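You operate a simulated robot arm through the tools that you are given. There is no shell and no other tool. Be economical: measure what you need, move in short steps, check, and stop when the job is done.

Carry out the task below with a simulated robot arm. There is one attempt and no reset: what you move stays moved.

## Task
Wipe both mouth trays clean and lay them in the white tray.
Fine: mouth trays, white tray and grey cloth lie on the long bench; use that cloth and put it back. What is to be rubbed or washed off counts as gone when no trace of it is left.

Only the result counts: the job must be done as asked and must still hold three seconds after the hand-in. Knocking over, shifting, dropping, spilling or breaking anything else fails it. Flat cloth is picked up by pressing the open fingertips on it (5 to 10 N) and closing them slowly along it; thin cloth reads only 2 to 8 mm in the jaws.

## Robot
A 7-joint arm with a two-finger parallel gripper, fixed in place. Base frame: the origin is at the foot of the arm, x ahead of it, y to its left, z up; the work surface is at about z = 0.915. Lengths are in m, angles in degrees, forces in N, time in s.
Its first joint turns from -149.0 to 149.0 degrees. Payload 3.43 kg.
The TCP is the grasp point between the finger pads, 0.03 m short of the fingertips. In the tool frame z runs along the fingers and y along their closing line. Largest opening 0.094 m; finger width 0.028, thickness 0.01; the body of the gripper, 0.05 by 0.096 m, starts 0.055 m behind the TCP.
Orientation is told as [roll, pitch, yaw] about the base's x, y, z axes, in that order, counted from this pose: with the fingers straight down and closing along the base's y, the tool's x points along the base's -x, its y along +y and its z along -z.

## Interface
- The arm moves only by the tool jog_arm. Its argument "series" is a list that holds one entry, the list of rows, each a list of 7 numbers: the opening, from 0 (shut) to 1 (fully open), then the shift along the base's x, y, z in units of 50 mm (1.0 is 50 mm), then the turn, a rotation vector about the base's x, y, z in units of 8 degrees (1.0 is 8 degrees). In form: [[[claw, x, y, z, rx, ry, rz], ...]]. A call has 1 to 20 rows; each row shifts and turns the commanded pose from where the row before left it. A call with a number of a shift or a turn outside -1 to 1 is refused whole. Rows are played at 5 a second. More than 0.05 m and 8.6 degrees between two rows, or a gripper value outside its range, and nothing of the call is played. Where a pose cannot be reached the arm comes as near as it can. A force on the tool above 90 N (or 10 N above the force at the start of the call, whichever is more), or a blocked arm, ends the call early, and 0.2 s more pass. The fingers move at their own pace (about 0.045 m/s each) and stop on an object; they squeeze with about 22 N. The grip force told is the motor's: it shows also when the fingers shut on nothing. Time passes only in rows, and 0.2 s behind the last, so rows that do not move let the fingers close. It gives the time, the measured TCP pose, the force on the tool (base axes), the opening and the grip force at its end, in the units of the frame above (readings bear some noise), with the torque about the TCP (base axes, N m) and any sound that the robot's microphone picked up, and new pictures: "show" is both (left out), scene, wrist or none.
- Cameras (640 x 400 px; columns grow to the right, rows downward): "scene" is fixed at [0.2207, -0.6513, 1.5134]; the picture's right is [-0.49, -0.87, 0.00], its down [-0.64, 0.36, -0.67] and it looks along [0.59, -0.33, -0.74] (base axes); focal length 343 px, centre (320, 200). "wrist" rides on the gripper at [0.076, 0.014, -0.102] in the tool frame; the picture's right is [-0.18, 0.98, 0.00], its down [-0.75, -0.14, -0.64] and it looks along [-0.63, -0.12, 0.77] (tool axes); focal length 243 px, centre (320, 200).
- measure_at(camera, pixels): for up to 12 pixels [column, row] of the newest picture of that camera ("zoom" is the newest enlarged one), the place [x, y, z] in the base frame of the surface seen there, good to about 0.002 m. The clock stands still meanwhile.
- enlarge(camera, box): a new picture of the part [left, top, right, bottom] of that camera's present view, enlarged. The clock stands still meanwhile.
- sign_off(): hands the job in; it is judged then, once.

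Keep the steps short. Do not move on a guess: measure, check each grasp and each placing, and mend mistakes. In all there are 80 turns and 200 pictures (those below and enlarged ones count). Leave the gripper open and the arm clear of the work at the hand-in unless told otherwise, and finish with a single line.

The tools are called after ">>>" as name(argument=value, ...) on one line, values as JSON. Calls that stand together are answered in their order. jog_arm: Moves the arm, as the interface text tells. Its arguments: {"type":"object","properties":{"series":{"type":"array","items":{"type":"array","items":{"type":"array","items":{"type":"number"}}}},"show":{"type":"string","enum":["both","scene","wrist","none"]}},"required":["series"]} The other tools are called the same way: measure_at (camera, pixels) gives the place of the surface under pixels of a picture; enlarge (camera, box) takes an enlarged picture of a part of a camera's view; sign_off () hands the job in.

At the start:

```text
time: 0.0
position: [0.7405, -0.6529, 1.2007]
orientation: [0.0, 0.0, 0.1]
force: [0.5, -0.9, -1.0]
ft_torque: [-0.02, 0.0, 0.01]
grip_width: 0.0941
gripper_force: 0.1
```

scene: 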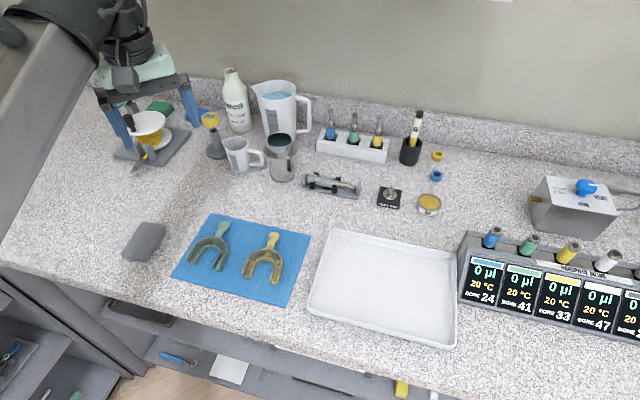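
wrist: 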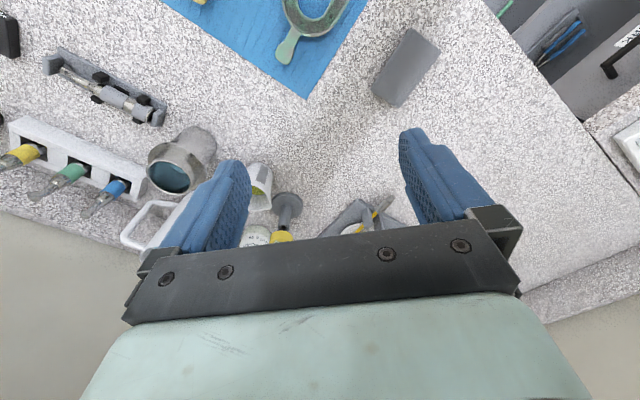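

I see the grey cloth near scene (145,241), mouth trays on a blue mat near (210,247) and (263,258), and the white tray near (383,287). First I'll look closer and measure.

>>> enlarge(camera="scene", box=[110, 200, 320, 330])

>>> measure_at(camera="scene", pixels=[[145, 241], [137, 222], [165, 226], [123, 256], [149, 262], [224, 228], [274, 238], [218, 268], [310, 306], [334, 229], [462, 255], [385, 285]])

```text
3.05 times, centred on (215, 265) of scene
```

zoom: 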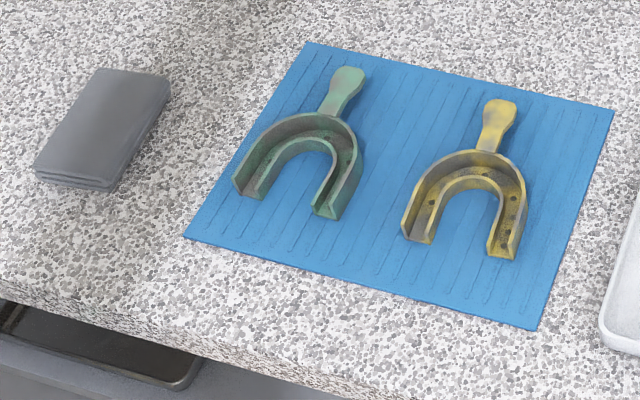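

```text
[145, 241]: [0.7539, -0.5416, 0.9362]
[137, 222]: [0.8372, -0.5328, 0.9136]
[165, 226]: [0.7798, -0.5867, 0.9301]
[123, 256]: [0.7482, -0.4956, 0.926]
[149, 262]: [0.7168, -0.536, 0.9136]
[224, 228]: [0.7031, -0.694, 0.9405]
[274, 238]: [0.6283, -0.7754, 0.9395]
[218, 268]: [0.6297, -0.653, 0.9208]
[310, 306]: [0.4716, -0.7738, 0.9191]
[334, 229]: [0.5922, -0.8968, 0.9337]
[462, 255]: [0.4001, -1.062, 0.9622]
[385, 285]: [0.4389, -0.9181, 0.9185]
```

The cloth is a folded pad about 2 cm tall. I'll measure its outline and both mouth trays on the enlarged picture, and the white tray on the scene picture.

>>> measure_at(camera="zoom", pixels=[[98, 70], [168, 82], [108, 187], [38, 170], [348, 72], [334, 110], [328, 128], [240, 185], [328, 210], [360, 160], [270, 130], [310, 170]])

>>> measure_at(camera="zoom", pixels=[[500, 105], [490, 148], [484, 165], [410, 238], [505, 255], [520, 200], [425, 180], [305, 45], [612, 112], [186, 236], [540, 328], [465, 220]])

>>> measure_at(camera="scene", pixels=[[331, 230], [461, 256], [310, 305], [452, 346], [330, 296], [350, 250], [400, 250], [320, 268], [340, 300], [440, 330]])

>>> enlarge(camera="scene", box=[170, 210, 300, 290])

```text
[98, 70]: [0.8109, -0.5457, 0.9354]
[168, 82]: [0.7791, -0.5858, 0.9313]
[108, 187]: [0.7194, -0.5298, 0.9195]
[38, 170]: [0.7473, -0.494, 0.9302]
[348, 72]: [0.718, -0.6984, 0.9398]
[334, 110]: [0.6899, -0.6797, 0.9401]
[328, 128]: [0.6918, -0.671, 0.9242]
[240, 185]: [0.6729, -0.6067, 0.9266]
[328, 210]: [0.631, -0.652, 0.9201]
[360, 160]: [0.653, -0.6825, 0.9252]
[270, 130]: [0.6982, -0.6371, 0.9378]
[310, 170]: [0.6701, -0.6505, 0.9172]
```

```text
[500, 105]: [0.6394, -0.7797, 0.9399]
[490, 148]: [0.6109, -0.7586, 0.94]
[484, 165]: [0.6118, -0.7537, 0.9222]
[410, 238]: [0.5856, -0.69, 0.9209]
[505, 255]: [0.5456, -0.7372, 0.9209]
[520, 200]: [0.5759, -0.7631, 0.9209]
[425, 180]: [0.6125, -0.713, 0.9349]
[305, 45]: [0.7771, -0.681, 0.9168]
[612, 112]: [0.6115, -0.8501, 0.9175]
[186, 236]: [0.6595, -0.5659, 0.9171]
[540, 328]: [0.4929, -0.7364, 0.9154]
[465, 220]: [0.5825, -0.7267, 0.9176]
```

```text
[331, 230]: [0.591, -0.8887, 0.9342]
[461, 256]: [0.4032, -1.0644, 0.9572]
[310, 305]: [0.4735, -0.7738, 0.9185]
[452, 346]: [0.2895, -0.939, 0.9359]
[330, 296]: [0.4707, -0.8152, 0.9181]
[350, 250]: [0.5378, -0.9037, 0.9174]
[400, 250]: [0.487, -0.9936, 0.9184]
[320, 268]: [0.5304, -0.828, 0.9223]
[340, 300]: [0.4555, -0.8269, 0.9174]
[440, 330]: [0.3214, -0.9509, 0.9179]
```

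```text
4.92 times, centred on (235, 250) of scene
```

zoom: 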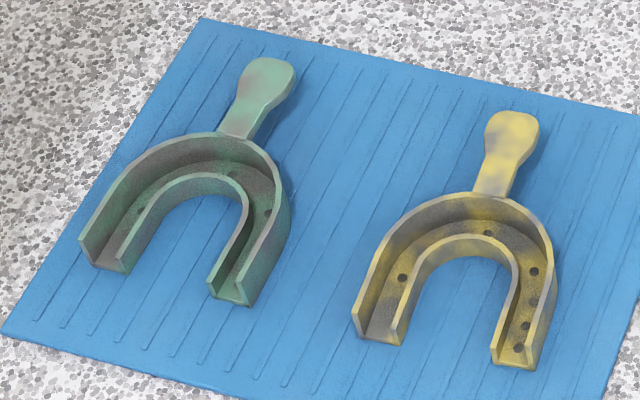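

The pad is about 82 × 51 mm, centred near (0.764, -0.539) with its top at 0.936. I'll move above it with the fingers turned to close across the short side (yaw about -38.5).

>>> jog_arm(series=[[[1, 0.1, 0.45, -0.5, 0, 0, -0.96], [1, 0.1, 0.45, -0.5, 0, 0, -0.96], [1, 0.1, 0.45, -0.5, 0, 0, -0.96], [1, 0.1, 0.45, -0.5, 0, 0, -0.96], [1, 0.09, 0.46, -0.5, 0, 0, -0.97], [1, 0, 0, -0.5, 0, 0, 0], [1, 0, 0, 0, 0, 0, 0]]])

```text
time: 1.6
position: [0.7655, -0.5401, 1.0531]
orientation: [0.0, 0.0, -38.6]
force: [0.1, 0.2, 0.8]
ft_torque: [-0.01, 0.03, 0.04]
grip_width: 0.094
gripper_force: 0.0
```

scene: 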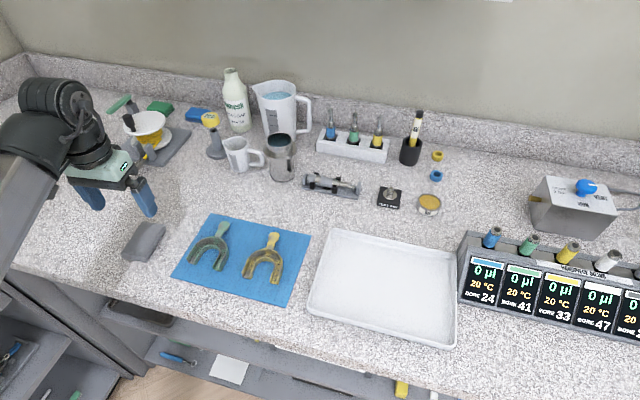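
wrist: 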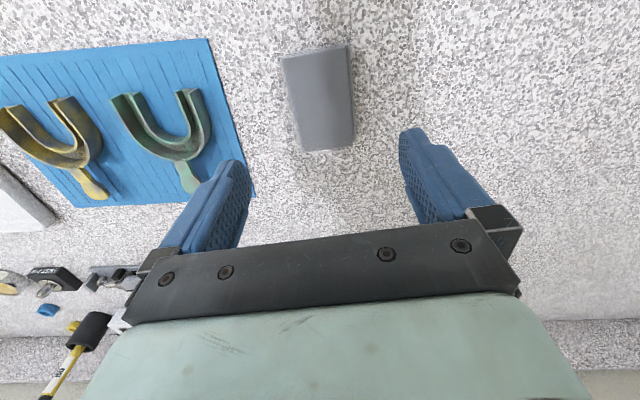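

The fingers line up with the pad. I'll measure its outline from the wrist picture to refine.

>>> measure_at(camera="wrist", pixels=[[283, 57], [348, 45], [354, 145], [303, 150], [320, 100], [328, 148]])

>>> enlarge(camera="wrist", box=[0, 30, 380, 230])

```text
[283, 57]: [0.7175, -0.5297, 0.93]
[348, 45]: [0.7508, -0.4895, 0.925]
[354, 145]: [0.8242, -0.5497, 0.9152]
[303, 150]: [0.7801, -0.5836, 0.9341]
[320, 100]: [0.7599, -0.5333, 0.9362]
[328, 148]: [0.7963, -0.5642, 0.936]
```

```text
1.68 times, centred on (190, 130) of wrist
```

zoom: 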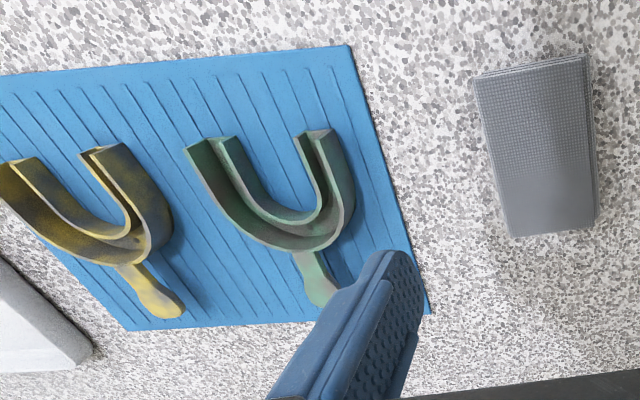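

I'll lower until the fingertips sit about 8 mm above the bench, so some pad sticks out below, then close.

>>> jog_arm(series=[[[1, 0.02, 0.03, -0.7, 0, 0, 0], [1, 0, 0, -0.7, 0, 0, 0], [1, 0, 0, -0.58, 0, 0, 0], [1, 0, 0, 0, 0, 0, 0], [0.4, 0, 0, 0, 0, 0, 0], [0.2, 0, 0, 0, 0, 0, 0], [0, 0, 0, 0, 0, 0, 0], [0, 0, 0, 0, 0, 0, 0], [0, 0, 0, 0, 0, 0, 0], [0, 0, 0, 0, 0, 0, 0]]])

```text
time: 3.8
position: [0.7654, -0.5422, 0.9532]
orientation: [-0.1, 0.1, -38.5]
force: [-0.7, 0.8, -0.7]
ft_torque: [0.01, 0.05, -0.01]
grip_width: 0.0536
gripper_force: 21.6
```

scene: 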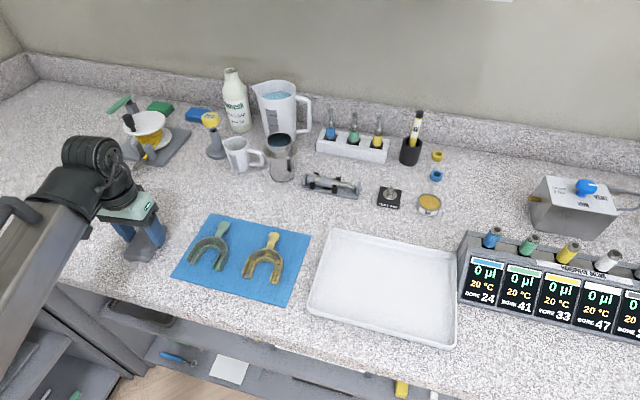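
wrist: 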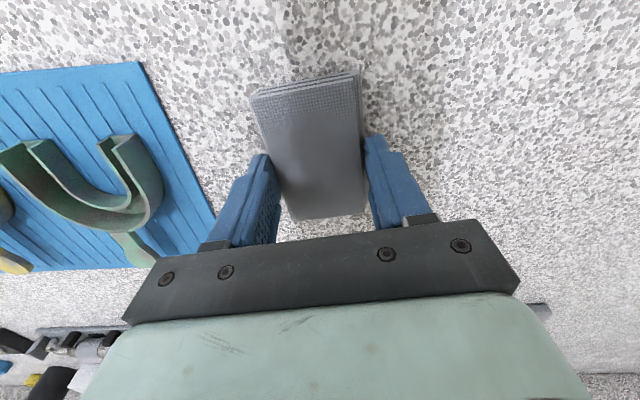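

The pad is held (53.6 mm); its bottom is about 39 mm below the TCP. I'll lift and carry it over the green mouth tray.

>>> jog_arm(series=[[[0, 0, 0, 0.5, 0, 0, 0], [0, 0, 0, 0.7, 0, 0, 0], [0, -0.5, -0.6, 0, 0, 0, 0], [0, -0.5, -0.6, 0, 0, 0, 0], [0, -0.5, -0.6, 0, 0, 0, 0], [0, -0.3, -0.46, -0.3, 0, 0, 0], [0, 0, 0, 0, 0, 0, 0]]])

```text
time: 5.4
position: [0.6782, -0.6519, 0.9971]
orientation: [0.0, -0.2, -38.4]
force: [0.3, 0.0, 0.4]
ft_torque: [0.02, 0.02, 0.0]
grip_width: 0.0534
gripper_force: 22.0
```

scene: 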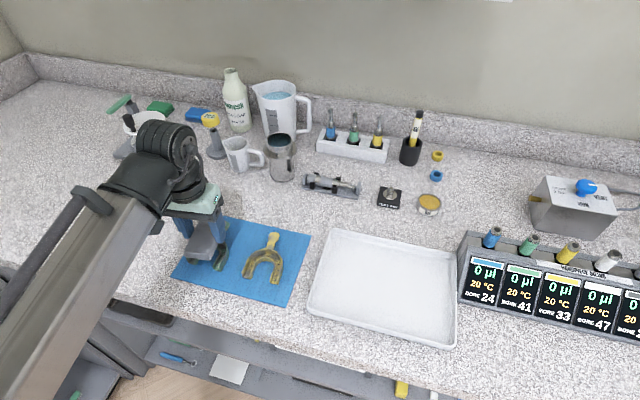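
wrist: 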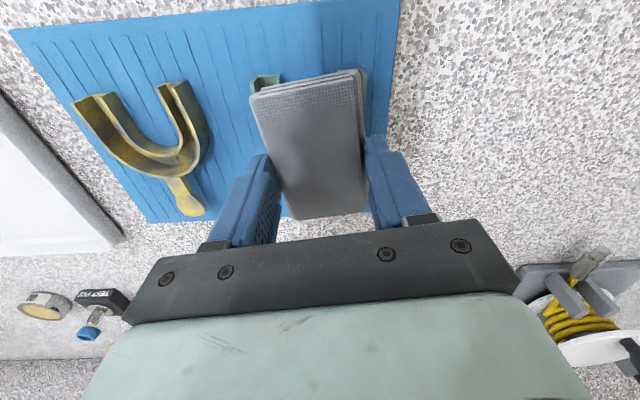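

The pad is over the green tray, about 18 mm up. I'll lower slowly until I feel contact.

>>> jog_arm(series=[[[0, 0, 0, -0.2, 0, 0, 0], [0, 0, 0, -0.1, 0, 0, 0], [0, 0, 0, -0.06, 0, 0, 0], [0, 0, 0, 0, 0, 0, 0]]], show="wrist")

```text
time: 6.4
position: [0.6771, -0.6515, 0.9809]
orientation: [0.0, -0.1, -38.5]
force: [0.0, -2.9, 17.9]
ft_torque: [-0.46, -0.28, 0.0]
grip_width: 0.0535
gripper_force: 22.1
```

wrist: 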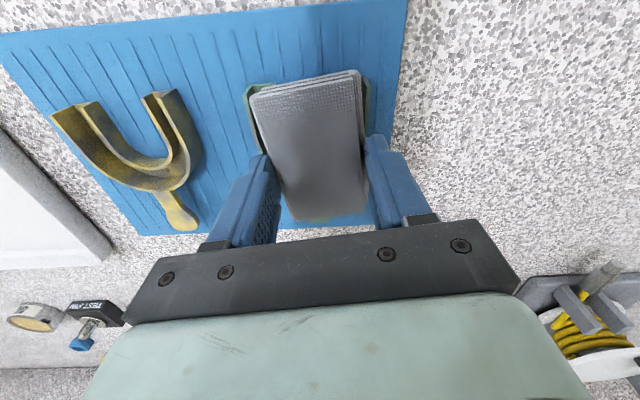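

Contact at 18 N. I'll ease off slightly and rub with small strokes along and across, then lift to check.

>>> jog_arm(series=[[[0, 0, 0, 0.03, 0, 0, 0], [0, 0.2, -0.2, 0, 0, 0, 0], [0, 0.2, -0.2, 0, 0, 0, 0], [0, -0.2, 0.2, 0, 0, 0, 0], [0, -0.2, 0.2, 0, 0, 0, 0], [0, -0.2, 0.2, 0, 0, 0, 0], [0, -0.2, 0.2, 0, 0, 0, 0], [0, 0.2, -0.2, 0, 0, 0, 0], [0, 0.2, -0.2, 0, 0, 0, 0], [0, 0.2, 0.2, 0, 0, 0, 0], [0, -0.2, -0.2, 0, 0, 0, 0], [0, -0.2, -0.2, 0, 0, 0, 0], [0, 0.2, 0.2, 0, 0, 0, 0], [0, 0, 0, 0, 0, 0, 0]]], show="wrist")

>>> jog_arm(series=[[[0, 0, 0, 0.5, 0, 0, 0], [0, 0.4, 0.6, 0.5, 0, 0, 0], [0, 0.4, 0.6, 0, 0, 0, 0], [0, 0.4, 0.6, 0, 0, 0, 0], [0, 0.2, 0.3, 0, 0, 0, 0], [0, 0, 0, 0, 0, 0, 0]]])

>>> enlarge(camera="scene", box=[170, 210, 300, 290])

>>> enlarge(camera="wrist", box=[0, 0, 320, 200])

```text
time: 9.4
position: [0.6772, -0.6525, 0.9801]
orientation: [0.0, -0.1, -38.5]
force: [0.2, -0.6, -0.1]
ft_torque: [0.0, -0.02, 0.01]
grip_width: 0.0534
gripper_force: 21.6
```

wrist: 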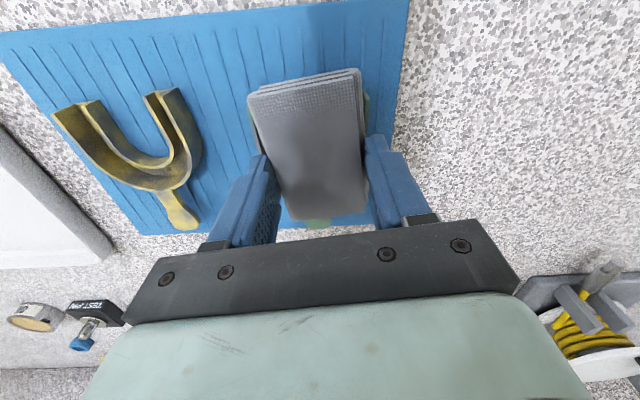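

```text
time: 10.8
position: [0.747, -0.5466, 1.0301]
orientation: [0.1, 0.0, -38.5]
force: [-1.1, -0.5, 0.0]
ft_torque: [-0.01, -0.02, 0.03]
grip_width: 0.0536
gripper_force: 22.5
```

scene: 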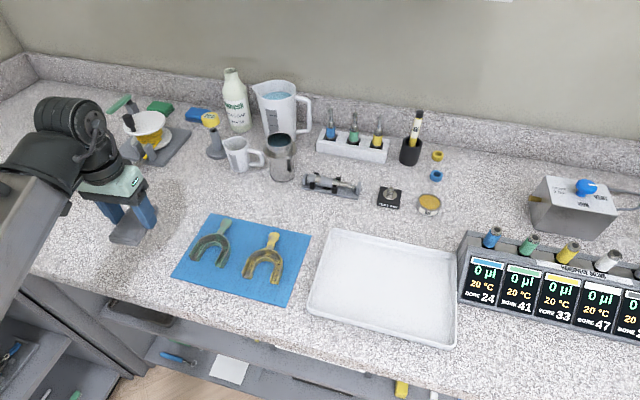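
wrist: 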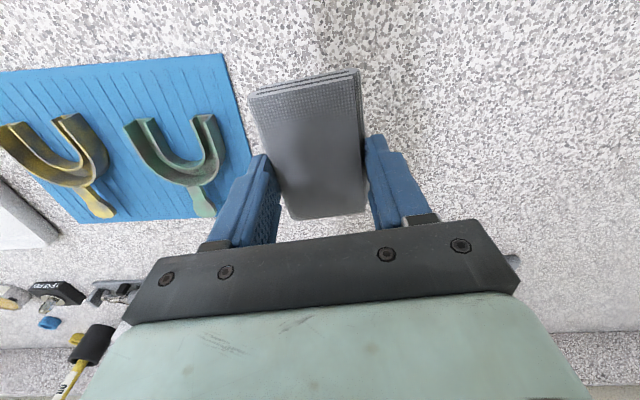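

```text
4.92 times, centred on (235, 250) of scene
```

zoom: 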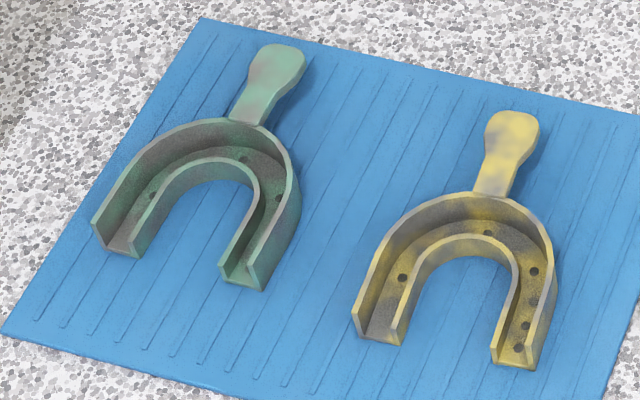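

```text
2.00 times, centred on (160, 100) of wrist
```

zoom: 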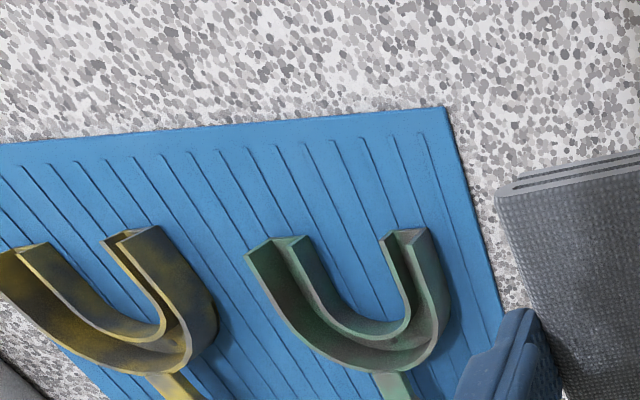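

The green tray slid about 1 cm, and the change in dirt is hard to judge. I'll look closer and re-measure.

>>> enlarge(camera="scene", box=[180, 212, 244, 272])

>>> enlarge(camera="scene", box=[235, 225, 299, 285])

```text
6.67 times, centred on (212, 242) of scene
```

zoom: 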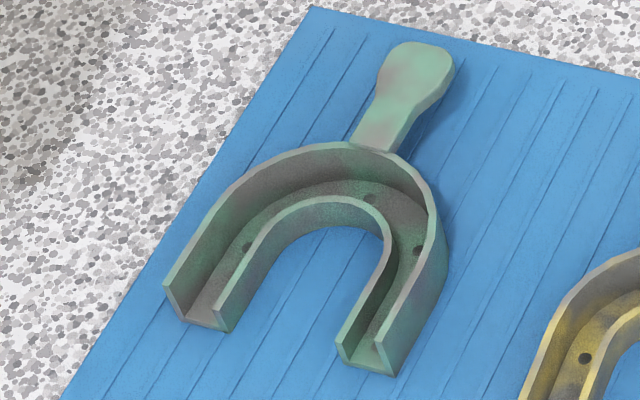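

```text
6.67 times, centred on (267, 255) of scene
```

zoom: 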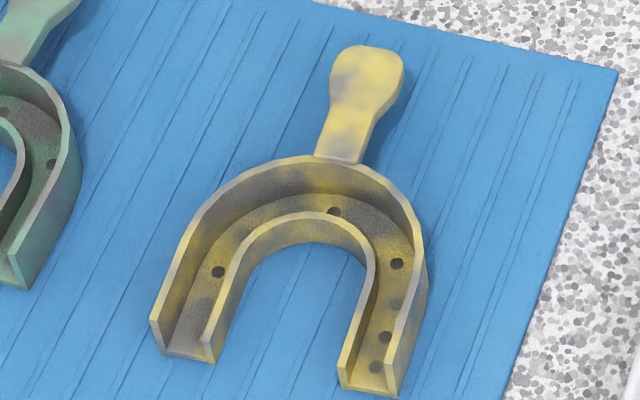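

>>> measure_at(camera="scene", pixels=[[221, 219], [217, 233], [199, 257], [216, 264], [224, 252], [204, 240], [212, 250], [216, 236]])

```text
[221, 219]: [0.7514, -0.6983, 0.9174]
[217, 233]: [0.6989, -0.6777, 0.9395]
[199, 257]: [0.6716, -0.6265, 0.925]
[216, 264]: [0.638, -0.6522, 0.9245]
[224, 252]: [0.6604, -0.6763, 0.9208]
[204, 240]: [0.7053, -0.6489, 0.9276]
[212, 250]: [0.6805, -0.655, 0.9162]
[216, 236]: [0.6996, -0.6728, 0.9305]
```

Next I'll go back over the green tray and press, then stroke slowly in one direction, reading the force.

>>> jog_arm(series=[[[0, -0.4, -0.77, 0, 0, 0, 0], [0, -0.42, -0.77, 0, 0, 0, 0], [0, -0.42, -0.78, -0.5, 0, 0, 0], [0, 0, 0, -0.42, 0, 0, 0], [0, 0, 0, -0.06, 0, 0, 0], [0, 0, 0, -0.03, 0, 0, 0], [0, 0, 0, 0, 0, 0, 0]]], show="none")

>>> jog_arm(series=[[[0, 0.1, -0.1, 0, 0, 0, 0], [0, 0.1, -0.1, 0, 0, 0, 0], [0, 0.1, -0.1, 0, 0, 0, 0]]], show="wrist")

```text
refused: row 3 steps farther than a row can; nothing moved
```

```text
time: 11.6
position: [0.7619, -0.5608, 1.03]
orientation: [0.0, 0.1, -38.5]
force: [-0.5, 0.0, -0.1]
ft_torque: [0.0, -0.03, -0.02]
grip_width: 0.0537
gripper_force: 21.8
```

wrist: 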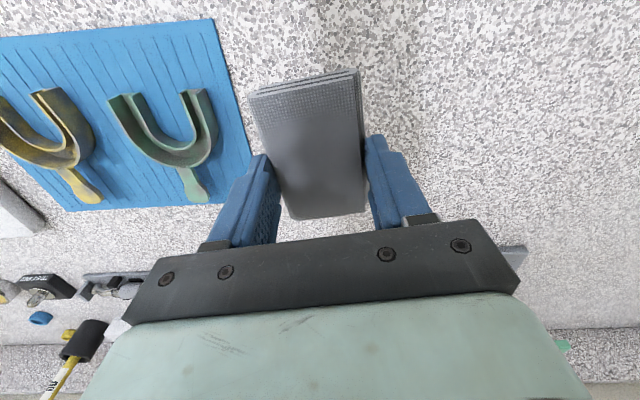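

That row was too long, so only the harmless second part was played. I'll redo the move from (0.762, -0.561).

>>> jog_arm(series=[[[0, -0.5, -0.67, 0, 0, 0, 0], [0, -0.5, -0.67, 0, 0, 0, 0], [0, -0.54, -0.7, 0, 0, 0, 0], [0, 0, 0, -0.5, 0, 0, 0], [0, 0, 0, -0.42, 0, 0, 0], [0, 0, 0, -0.06, 0, 0, 0], [0, 0, 0, -0.03, 0, 0, 0], [0, 0, 0, 0, 0, 0, 0]]], show="wrist")

```text
time: 13.4
position: [0.6847, -0.6627, 0.9806]
orientation: [0.0, -0.1, -38.5]
force: [0.5, -0.6, -0.7]
ft_torque: [0.01, 0.01, 0.03]
grip_width: 0.0536
gripper_force: 21.7
```

wrist: 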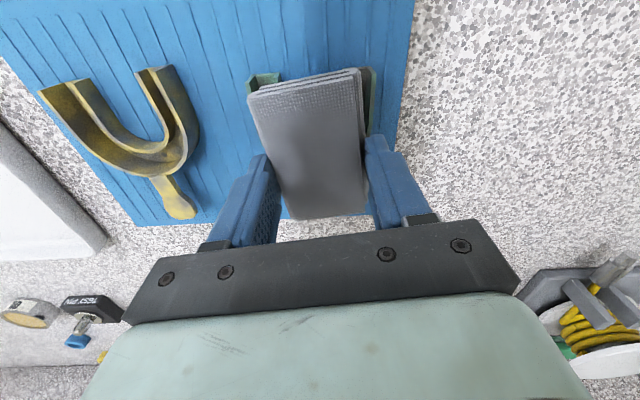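

Just above contact. I'll lower in 0.5 mm steps.

>>> jog_arm(series=[[[0, 0, 0, -0.015, 0, 0, 0], [0, 0, 0, -0.015, 0, 0, 0], [0, 0, 0, 0, 0, 0, 0]]], show="none")

>>> jog_arm(series=[[[0, 0.1, -0.1, 0, 0, 0, 0], [0, 0.1, -0.1, 0, 0, 0, 0], [0, 0.1, -0.1, 0, 0, 0, 0]]], show="none")

>>> jog_arm(series=[[[0, -0.1, 0.1, 0, 0, 0, 0], [0, -0.1, 0.1, 0, 0, 0, 0], [0, -0.1, 0.1, 0, 0, 0, 0]]], show="wrist")

```text
time: 14.2
position: [0.6847, -0.6632, 0.9787]
orientation: [0.0, -0.1, -38.5]
force: [0.3, 0.3, 4.2]
ft_torque: [-0.12, -0.05, -0.03]
grip_width: 0.0535
gripper_force: 21.7
```

```text
time: 15.0
position: [0.6997, -0.679, 0.9793]
orientation: [0.0, 0.0, -38.6]
force: [-6.6, 11.1, 18.8]
ft_torque: [0.43, 0.31, -0.03]
grip_width: 0.0537
gripper_force: 22.0
```

```text
time: 15.8
position: [0.6844, -0.664, 0.9787]
orientation: [0.0, 0.0, -38.5]
force: [1.5, -1.2, 1.9]
ft_torque: [-0.13, -0.1, 0.03]
grip_width: 0.0536
gripper_force: 22.0
```

wrist: 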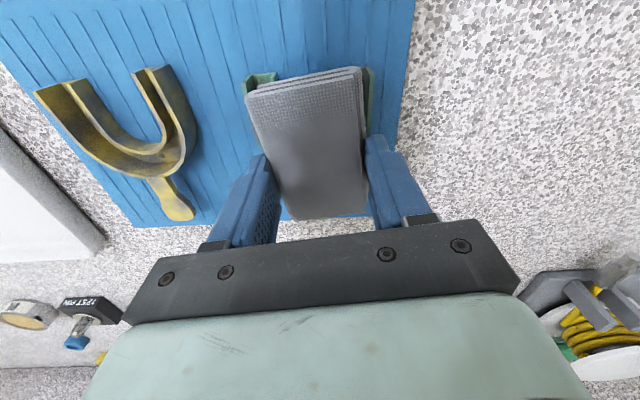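

Contact is alright. I'll do a set of strokes along and across, then lift and look.

>>> jog_arm(series=[[[0, 0.15, -0.15, 0, 0, 0, 0], [0, 0.15, -0.15, 0, 0, 0, 0], [0, -0.15, 0.15, 0, 0, 0, 0], [0, -0.15, 0.15, 0, 0, 0, 0], [0, -0.15, 0.15, 0, 0, 0, 0], [0, -0.15, 0.15, 0, 0, 0, 0], [0, 0.15, -0.15, 0, 0, 0, 0], [0, 0.15, -0.15, 0, 0, 0, 0], [0, 0.15, 0.15, 0, 0, 0, 0], [0, -0.15, -0.15, 0, 0, 0, 0], [0, -0.15, -0.15, 0, 0, 0, 0], [0, 0.15, 0.15, 0, 0, 0, 0], [0, 0.15, 0.15, 0, 0, 0, 0], [0, -0.15, -0.15, 0, 0, 0, 0]]], show="none")

>>> jog_arm(series=[[[0, 0, 0, 0.5, 0, 0, 0], [0, 0.4, 0.6, 0.5, 0, 0, 0], [0, 0.4, 0.6, 0, 0, 0, 0], [0, 0.4, 0.6, 0, 0, 0, 0], [0, 0.2, 0.3, 0, 0, 0, 0], [0, 0, 0, 0, 0, 0, 0]]], show="none")

>>> enlarge(camera="scene", box=[180, 212, 244, 272])

```text
time: 18.8
position: [0.6852, -0.6628, 0.9782]
orientation: [0.0, 0.0, -38.4]
force: [1.0, 0.1, 0.1]
ft_torque: [0.03, -0.03, 0.01]
grip_width: 0.0537
gripper_force: 21.8
```

```text
time: 20.2
position: [0.7544, -0.5572, 1.0301]
orientation: [0.0, -0.1, -38.6]
force: [-0.8, -0.2, -0.7]
ft_torque: [0.01, -0.02, 0.01]
grip_width: 0.0533
gripper_force: 21.7
```

```text
6.67 times, centred on (212, 242) of scene
```

zoom: 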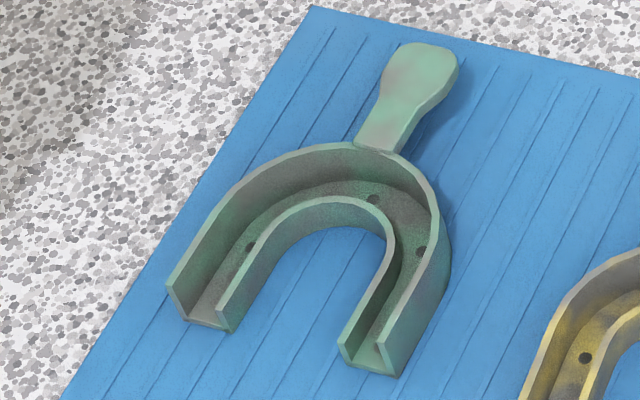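

There's a slight overall fading and the tray hardly moved. I'll repeat with a little more pressure and longer rubbing.

>>> jog_arm(series=[[[0, -0.45, -0.7, 0, 0, 0, 0], [0, -0.45, -0.7, 0, 0, 0, 0], [0, -0.46, -0.68, 0, 0, 0, 0], [0, 0, 0, -0.5, 0, 0, 0], [0, 0, 0, -0.45, 0, 0, 0], [0, 0, 0, -0.06, 0, 0, 0], [0, 0, 0, -0.05, 0, 0, 0], [0, 0, 0, 0, 0, 0, 0]]], show="none")

>>> jog_arm(series=[[[0, 0.2, 0.2, 0, 0, 0, 0], [0, -0.2, -0.2, 0, 0, 0, 0], [0, -0.2, -0.2, 0, 0, 0, 0], [0, 0.2, 0.2, 0, 0, 0, 0], [0, 0.2, 0.2, 0, 0, 0, 0], [0, -0.2, -0.2, 0, 0, 0, 0], [0, -0.2, -0.2, 0, 0, 0, 0], [0, 0.2, 0.2, 0, 0, 0, 0], [0, 0.15, -0.15, 0, 0, 0, 0], [0, -0.15, 0.15, 0, 0, 0, 0], [0, -0.15, 0.15, 0, 0, 0, 0], [0, 0.15, -0.15, 0, 0, 0, 0], [0, 0.15, -0.15, 0, 0, 0, 0], [0, -0.15, 0.15, 0, 0, 0, 0], [0, -0.15, 0.15, 0, 0, 0, 0], [0, 0.15, -0.15, 0, 0, 0, 0]]], show="wrist")

```text
time: 22.0
position: [0.6875, -0.6626, 0.9768]
orientation: [0.1, -0.2, -38.5]
force: [2.5, -3.2, 18.8]
ft_torque: [-0.49, -0.27, 0.01]
grip_width: 0.0537
gripper_force: 22.0
```

```text
time: 25.4
position: [0.6846, -0.6612, 0.9751]
orientation: [0.0, 0.2, -38.5]
force: [-5.7, 7.1, 12.2]
ft_torque: [0.23, 0.14, 0.0]
grip_width: 0.0536
gripper_force: 21.7
```

wrist: 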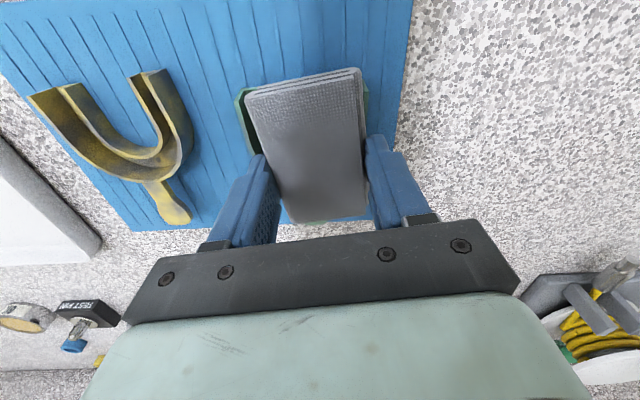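

Good firm contact (12 N). I'll lift and check.

>>> jog_arm(series=[[[0, 0, 0, 0.5, 0, 0, 0], [0, 0.4, 0.6, 0.5, 0, 0, 0], [0, 0.4, 0.6, 0, 0, 0, 0], [0, 0.4, 0.6, 0, 0, 0, 0], [0, 0.2, 0.3, 0, 0, 0, 0], [0, 0, 0, 0, 0, 0, 0]]])

>>> enlarge(camera="scene", box=[180, 212, 244, 272])

```text
time: 26.8
position: [0.7569, -0.5566, 1.0263]
orientation: [-0.1, 0.0, -38.5]
force: [0.3, -0.6, -0.2]
ft_torque: [0.02, -0.03, -0.01]
grip_width: 0.0534
gripper_force: 22.2
```

scene: 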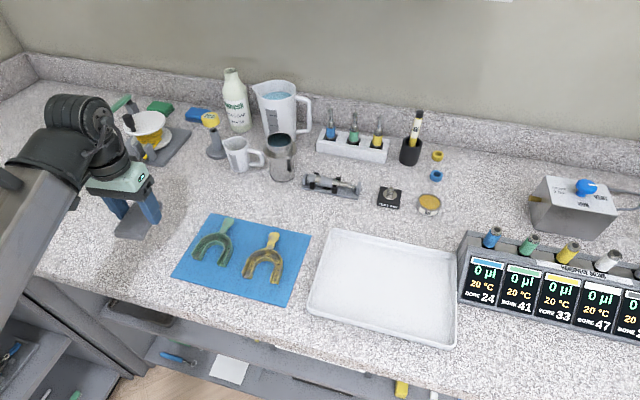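
wrist: 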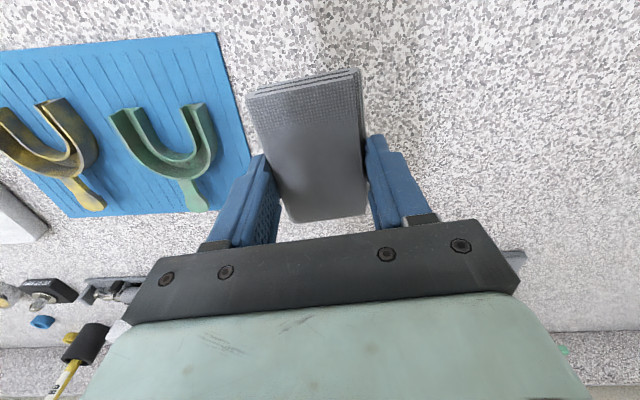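

```text
6.67 times, centred on (212, 242) of scene
```

zoom: 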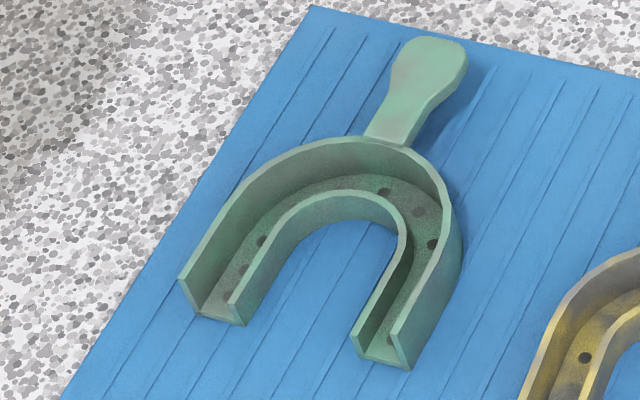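

The whole tray is fading evenly, so rubbing anywhere on it works. I'll return to the same place and do longer rubbing.

>>> jog_arm(series=[[[0, -0.45, -0.7, 0, 0, 0, 0], [0, -0.45, -0.7, 0, 0, 0, 0], [0, -0.47, -0.7, 0, 0, 0, 0], [0, 0, 0, -0.5, 0, 0, 0], [0, 0, 0, -0.4, 0, 0, 0], [0, 0, 0, -0.05, 0, 0, 0], [0, 0, 0, -0.05, 0, 0, 0], [0, 0, 0, 0, 0, 0, 0]]], show="none")

>>> jog_arm(series=[[[0, 0.2, 0.2, 0, 0, 0, 0], [0, -0.2, -0.2, 0, 0, 0, 0], [0, -0.2, -0.2, 0, 0, 0, 0], [0, 0.2, 0.2, 0, 0, 0, 0], [0, 0.2, 0.2, 0, 0, 0, 0], [0, -0.2, -0.2, 0, 0, 0, 0], [0, -0.2, -0.2, 0, 0, 0, 0], [0, 0.2, 0.2, 0, 0, 0, 0], [0, 0.15, -0.15, 0, 0, 0, 0], [0, -0.15, 0.15, 0, 0, 0, 0], [0, -0.15, 0.15, 0, 0, 0, 0], [0, 0.15, -0.15, 0, 0, 0, 0], [0, 0.15, -0.15, 0, 0, 0, 0], [0, -0.15, 0.15, 0, 0, 0, 0], [0, -0.15, 0.15, 0, 0, 0, 0], [0, 0.15, -0.15, 0, 0, 0, 0]]], show="none")

>>> jog_arm(series=[[[0, 0.2, 0.2, 0, 0, 0, 0], [0, -0.2, -0.2, 0, 0, 0, 0], [0, -0.2, -0.2, 0, 0, 0, 0], [0, 0.2, 0.2, 0, 0, 0, 0], [0, 0.2, 0.2, 0, 0, 0, 0], [0, -0.2, -0.2, 0, 0, 0, 0], [0, -0.2, -0.2, 0, 0, 0, 0], [0, 0.2, 0.2, 0, 0, 0, 0]]], show="wrist")

```text
time: 28.6
position: [0.6882, -0.6623, 0.9755]
orientation: [0.0, 0.1, -38.4]
force: [-0.4, -0.2, -0.8]
ft_torque: [0.0, 0.02, 0.01]
grip_width: 0.0533
gripper_force: 22.1
```

```text
time: 32.0
position: [0.6872, -0.6598, 0.975]
orientation: [0.1, 0.1, -38.4]
force: [-7.5, 8.8, 14.5]
ft_torque: [0.23, 0.2, 0.01]
grip_width: 0.0537
gripper_force: 21.5
```

```text
time: 33.8
position: [0.6865, -0.6633, 0.9748]
orientation: [-0.1, 0.0, -38.5]
force: [-3.0, -4.2, 5.8]
ft_torque: [-0.26, 0.13, -0.09]
grip_width: 0.0539
gripper_force: 22.0
```

wrist: 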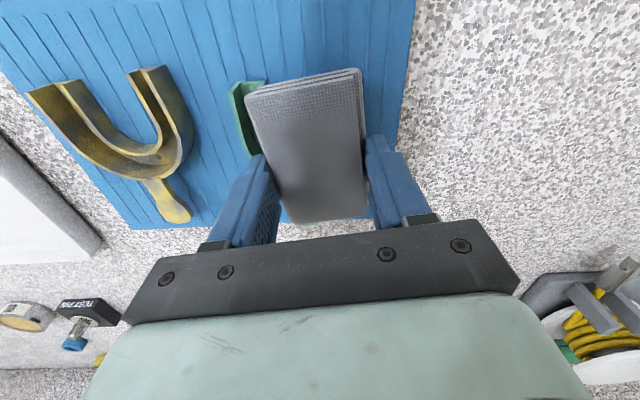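

>>> jog_arm(series=[[[0, 0, 0, 0.5, 0, 0, 0], [0, 0.4, 0.6, 0.5, 0, 0, 0], [0, 0.4, 0.6, 0, 0, 0, 0], [0, 0.4, 0.6, 0, 0, 0, 0], [0, 0.2, 0.3, 0, 0, 0, 0], [0, 0, 0, 0, 0, 0, 0]]], show="wrist")

>>> enlarge(camera="scene", box=[180, 212, 244, 272])

>>> enlarge(camera="wrist", box=[0, 30, 270, 220])

```text
time: 35.2
position: [0.7587, -0.5584, 1.0251]
orientation: [0.0, 0.1, -38.5]
force: [0.1, -0.1, -0.5]
ft_torque: [0.01, -0.01, 0.02]
grip_width: 0.0533
gripper_force: 21.7
```

wrist: 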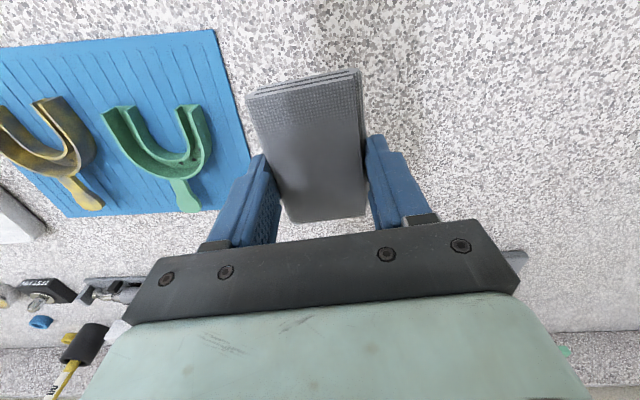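

```text
6.67 times, centred on (212, 242) of scene
```

zoom: 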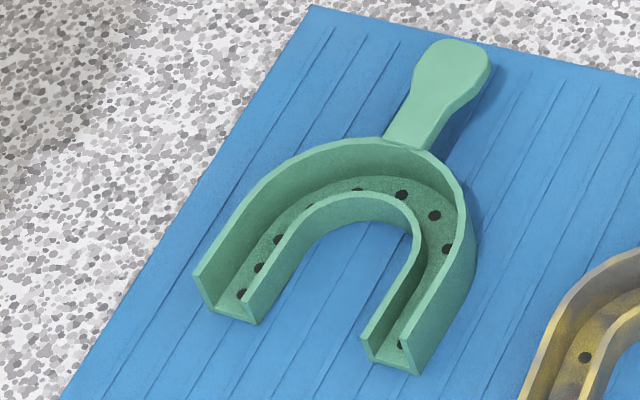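

```text
2.11 times, centred on (135, 125) of wrist
```

zoom: 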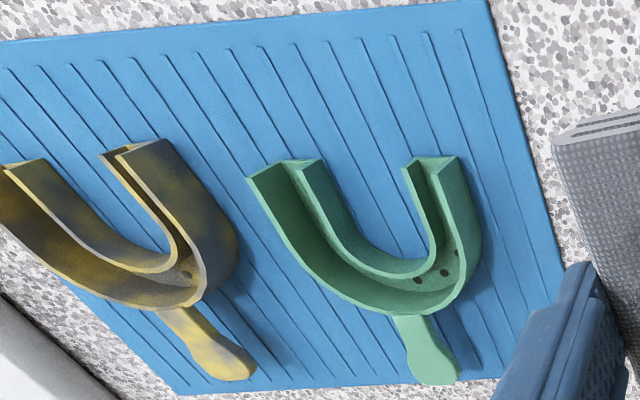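

The green tray looks clean (the black dots are its holes). One more rub for safety, following the tray's small shift.

>>> jog_arm(series=[[[0, -0.5, -0.7, 0, 0, 0, 0], [0, -0.5, -0.7, 0, 0, 0, 0], [0, -0.48, -0.76, 0, 0, 0, 0], [0, 0, 0, -0.5, 0, 0, 0], [0, 0, 0, -0.4, 0, 0, 0], [0, 0, 0, -0.05, 0, 0, 0], [0, 0, 0, -0.05, 0, 0, 0], [0, 0, 0, 0, 0, 0, 0]]], show="none")

>>> jog_arm(series=[[[0, 0.2, 0.2, 0, 0, 0, 0], [0, -0.2, -0.2, 0, 0, 0, 0], [0, -0.2, -0.2, 0, 0, 0, 0], [0, 0.2, 0.2, 0, 0, 0, 0], [0, 0.2, 0.2, 0, 0, 0, 0], [0, -0.2, -0.2, 0, 0, 0, 0], [0, -0.2, -0.2, 0, 0, 0, 0], [0, 0.2, 0.2, 0, 0, 0, 0], [0, 0.15, -0.15, 0, 0, 0, 0], [0, -0.15, 0.15, 0, 0, 0, 0], [0, -0.15, 0.15, 0, 0, 0, 0], [0, 0.15, -0.15, 0, 0, 0, 0], [0, 0.15, -0.15, 0, 0, 0, 0], [0, -0.15, 0.15, 0, 0, 0, 0], [0, -0.15, 0.15, 0, 0, 0, 0], [0, 0.15, -0.15, 0, 0, 0, 0]]], show="none")

>>> jog_arm(series=[[[0, 0, 0, 0.5, 0, 0, 0], [0, 0.4, 0.6, 0.5, 0, 0, 0], [0, 0.4, 0.6, 0, 0, 0, 0], [0, 0.4, 0.6, 0, 0, 0, 0], [0, 0.2, 0.3, 0, 0, 0, 0], [0, 0, 0, 0, 0, 0, 0]]], show="wrist")

>>> enlarge(camera="scene", box=[180, 212, 244, 272])

>>> measure_at(camera="scene", pixels=[[274, 238], [269, 250], [269, 256], [247, 276], [272, 282], [280, 262]])

```text
time: 37.0
position: [0.6843, -0.665, 0.9757]
orientation: [0.0, 0.0, -38.5]
force: [-0.3, 0.4, 0.5]
ft_torque: [0.01, 0.0, -0.03]
grip_width: 0.0535
gripper_force: 22.8
```

```text
time: 40.4
position: [0.6845, -0.6653, 0.9751]
orientation: [0.0, 0.0, -38.5]
force: [0.2, -0.1, 0.2]
ft_torque: [0.01, 0.02, 0.0]
grip_width: 0.0538
gripper_force: 21.7
```

```text
time: 41.8
position: [0.7522, -0.5592, 1.0242]
orientation: [0.0, 0.0, -38.5]
force: [-0.2, 0.3, -0.5]
ft_torque: [-0.02, -0.02, -0.01]
grip_width: 0.0537
gripper_force: 21.4
```

wrist: 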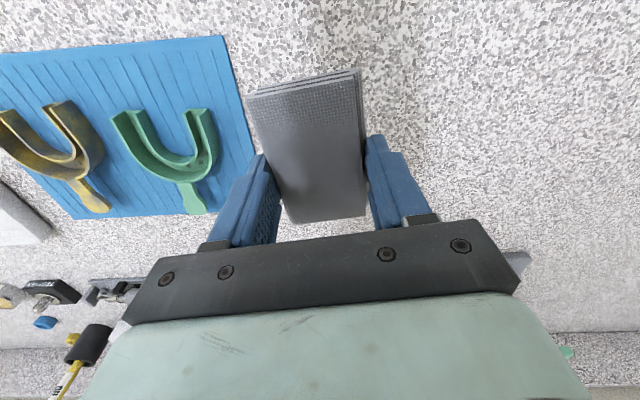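

```text
6.67 times, centred on (212, 242) of scene
```

zoom: 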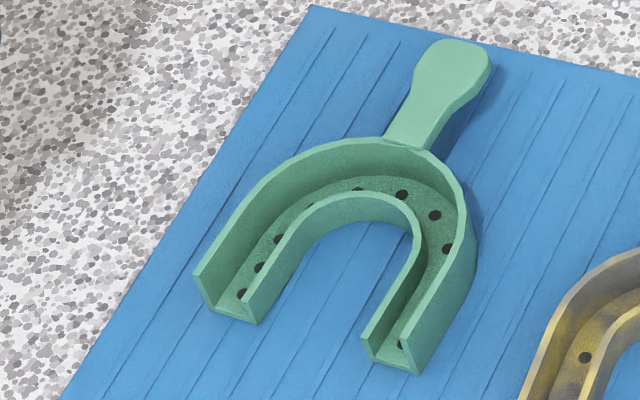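

```text
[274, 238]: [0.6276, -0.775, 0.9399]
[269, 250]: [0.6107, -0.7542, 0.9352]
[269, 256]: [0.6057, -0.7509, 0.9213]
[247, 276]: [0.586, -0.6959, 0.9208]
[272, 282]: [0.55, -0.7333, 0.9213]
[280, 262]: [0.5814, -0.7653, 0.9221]
```

The green tray looks fully clean. That last pass felt almost no force, so I'll do one last firmer pass, about 1.5 mm lower, checking the force first.

>>> jog_arm(series=[[[0, -0.5, -0.7, 0, 0, 0, 0], [0, -0.5, -0.7, 0, 0, 0, 0], [0, -0.38, -0.76, 0, 0, 0, 0], [0, 0, 0, -0.5, 0, 0, 0], [0, 0, 0, -0.4, 0, 0, 0], [0, 0, 0, -0.08, 0, 0, 0], [0, 0, 0, -0.04, 0, 0, 0], [0, 0, 0, 0, 0, 0, 0]]], show="none")

>>> jog_arm(series=[[[0, 0.1, 0.1, 0, 0, 0, 0], [0, 0.1, 0.1, 0, 0, 0, 0], [0, 0, 0, 0, 0, 0, 0]]], show="none")

>>> jog_arm(series=[[[0, -0.2, -0.2, 0, 0, 0, 0], [0, -0.2, -0.2, 0, 0, 0, 0], [0, 0.2, 0.2, 0, 0, 0, 0], [0, 0.2, 0.2, 0, 0, 0, 0], [0, -0.2, -0.2, 0, 0, 0, 0], [0, -0.2, -0.2, 0, 0, 0, 0], [0, 0.2, 0.2, 0, 0, 0, 0], [0, 0.2, 0.2, 0, 0, 0, 0], [0, 0, 0, 0, 0, 0, 0]]], show="wrist")

```text
time: 43.6
position: [0.6847, -0.6694, 0.9744]
orientation: [0.0, -0.1, -38.6]
force: [-0.2, -0.4, 3.4]
ft_torque: [-0.09, -0.06, -0.02]
grip_width: 0.0538
gripper_force: 22.0
```

```text
time: 44.4
position: [0.695, -0.6586, 0.9743]
orientation: [-0.1, -0.1, -38.5]
force: [-2.7, -2.4, 6.5]
ft_torque: [-0.25, 0.1, 0.0]
grip_width: 0.0536
gripper_force: 22.1
```

```text
time: 46.4
position: [0.6939, -0.6587, 0.9745]
orientation: [0.0, 0.1, -38.5]
force: [-1.7, -2.1, 4.2]
ft_torque: [-0.17, 0.1, -0.09]
grip_width: 0.0536
gripper_force: 22.4
```

wrist: 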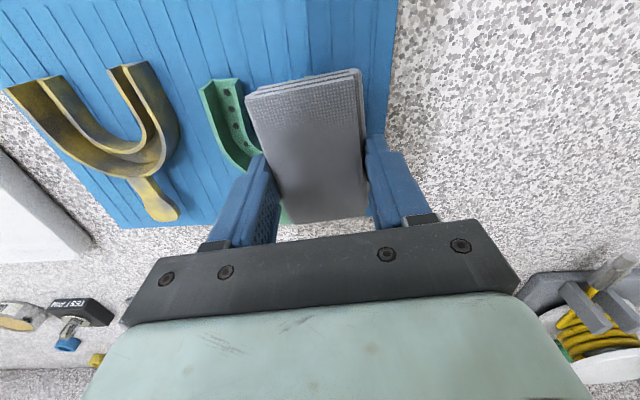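

The green is done. I'll lift and carry the pad over to the yellow tray (pad centre at about 0.600, -0.740) and lower to contact.

>>> jog_arm(series=[[[0, 0, 0, 0.7, 0, 0, 0], [0, -0.5, -0.4, 0, 0, 0, 0], [0, -0.5, -0.4, 0, 0, 0, 0], [0, -0.5, -0.4, 0, 0, 0, 0], [0, -0.38, -0.42, 0, 0, 0, 0], [0, 0, 0, -0.5, 0, 0, 0], [0, 0, 0, -0.17, 0, 0, 0], [0, 0, 0, 0, 0, 0, 0]]])

```text
time: 48.2
position: [0.6026, -0.7384, 0.9739]
orientation: [0.1, 0.0, -38.5]
force: [-0.9, -0.5, 0.0]
ft_torque: [-0.01, -0.01, 0.02]
grip_width: 0.0538
gripper_force: 21.9
```

scene: 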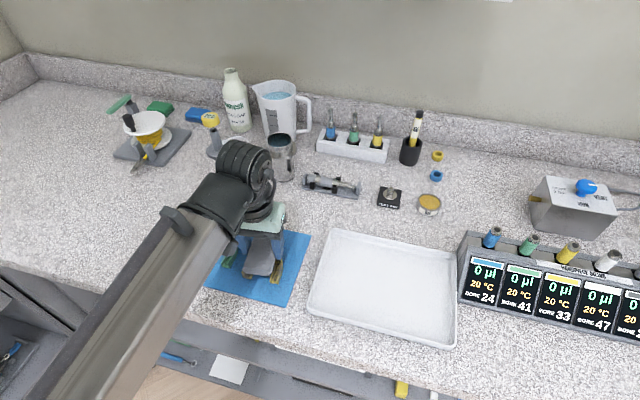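
wrist: 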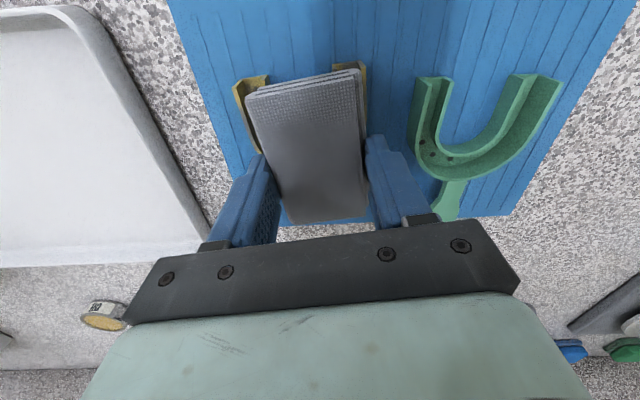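

The pad is centred over the yellow tray and almost touching. I'll press and rub.

>>> jog_arm(series=[[[0, 0, 0, -0.02, 0, 0, 0], [0, 0, 0, -0.02, 0, 0, 0], [0, 0, 0, 0, 0, 0, 0]]], show="none")

>>> jog_arm(series=[[[0, 0.2, 0.2, 0, 0, 0, 0], [0, -0.2, -0.2, 0, 0, 0, 0], [0, -0.2, -0.2, 0, 0, 0, 0], [0, 0.2, 0.2, 0, 0, 0, 0], [0, 0, 0, 0, 0, 0, 0]]], show="wrist")

```text
time: 49.0
position: [0.6009, -0.7391, 0.974]
orientation: [0.0, -0.1, -38.5]
force: [1.3, 0.3, 6.7]
ft_torque: [-0.09, -0.18, 0.06]
grip_width: 0.0536
gripper_force: 21.7
```

```text
time: 50.2
position: [0.6007, -0.7411, 0.9744]
orientation: [-0.1, -0.1, -38.5]
force: [-4.6, -5.1, 8.2]
ft_torque: [-0.35, 0.13, -0.11]
grip_width: 0.0535
gripper_force: 21.8
```

wrist: 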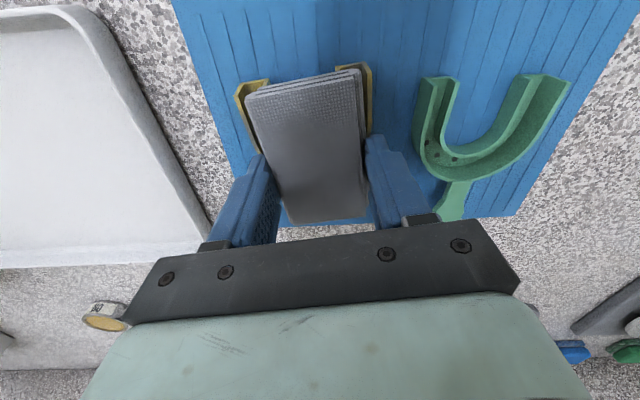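

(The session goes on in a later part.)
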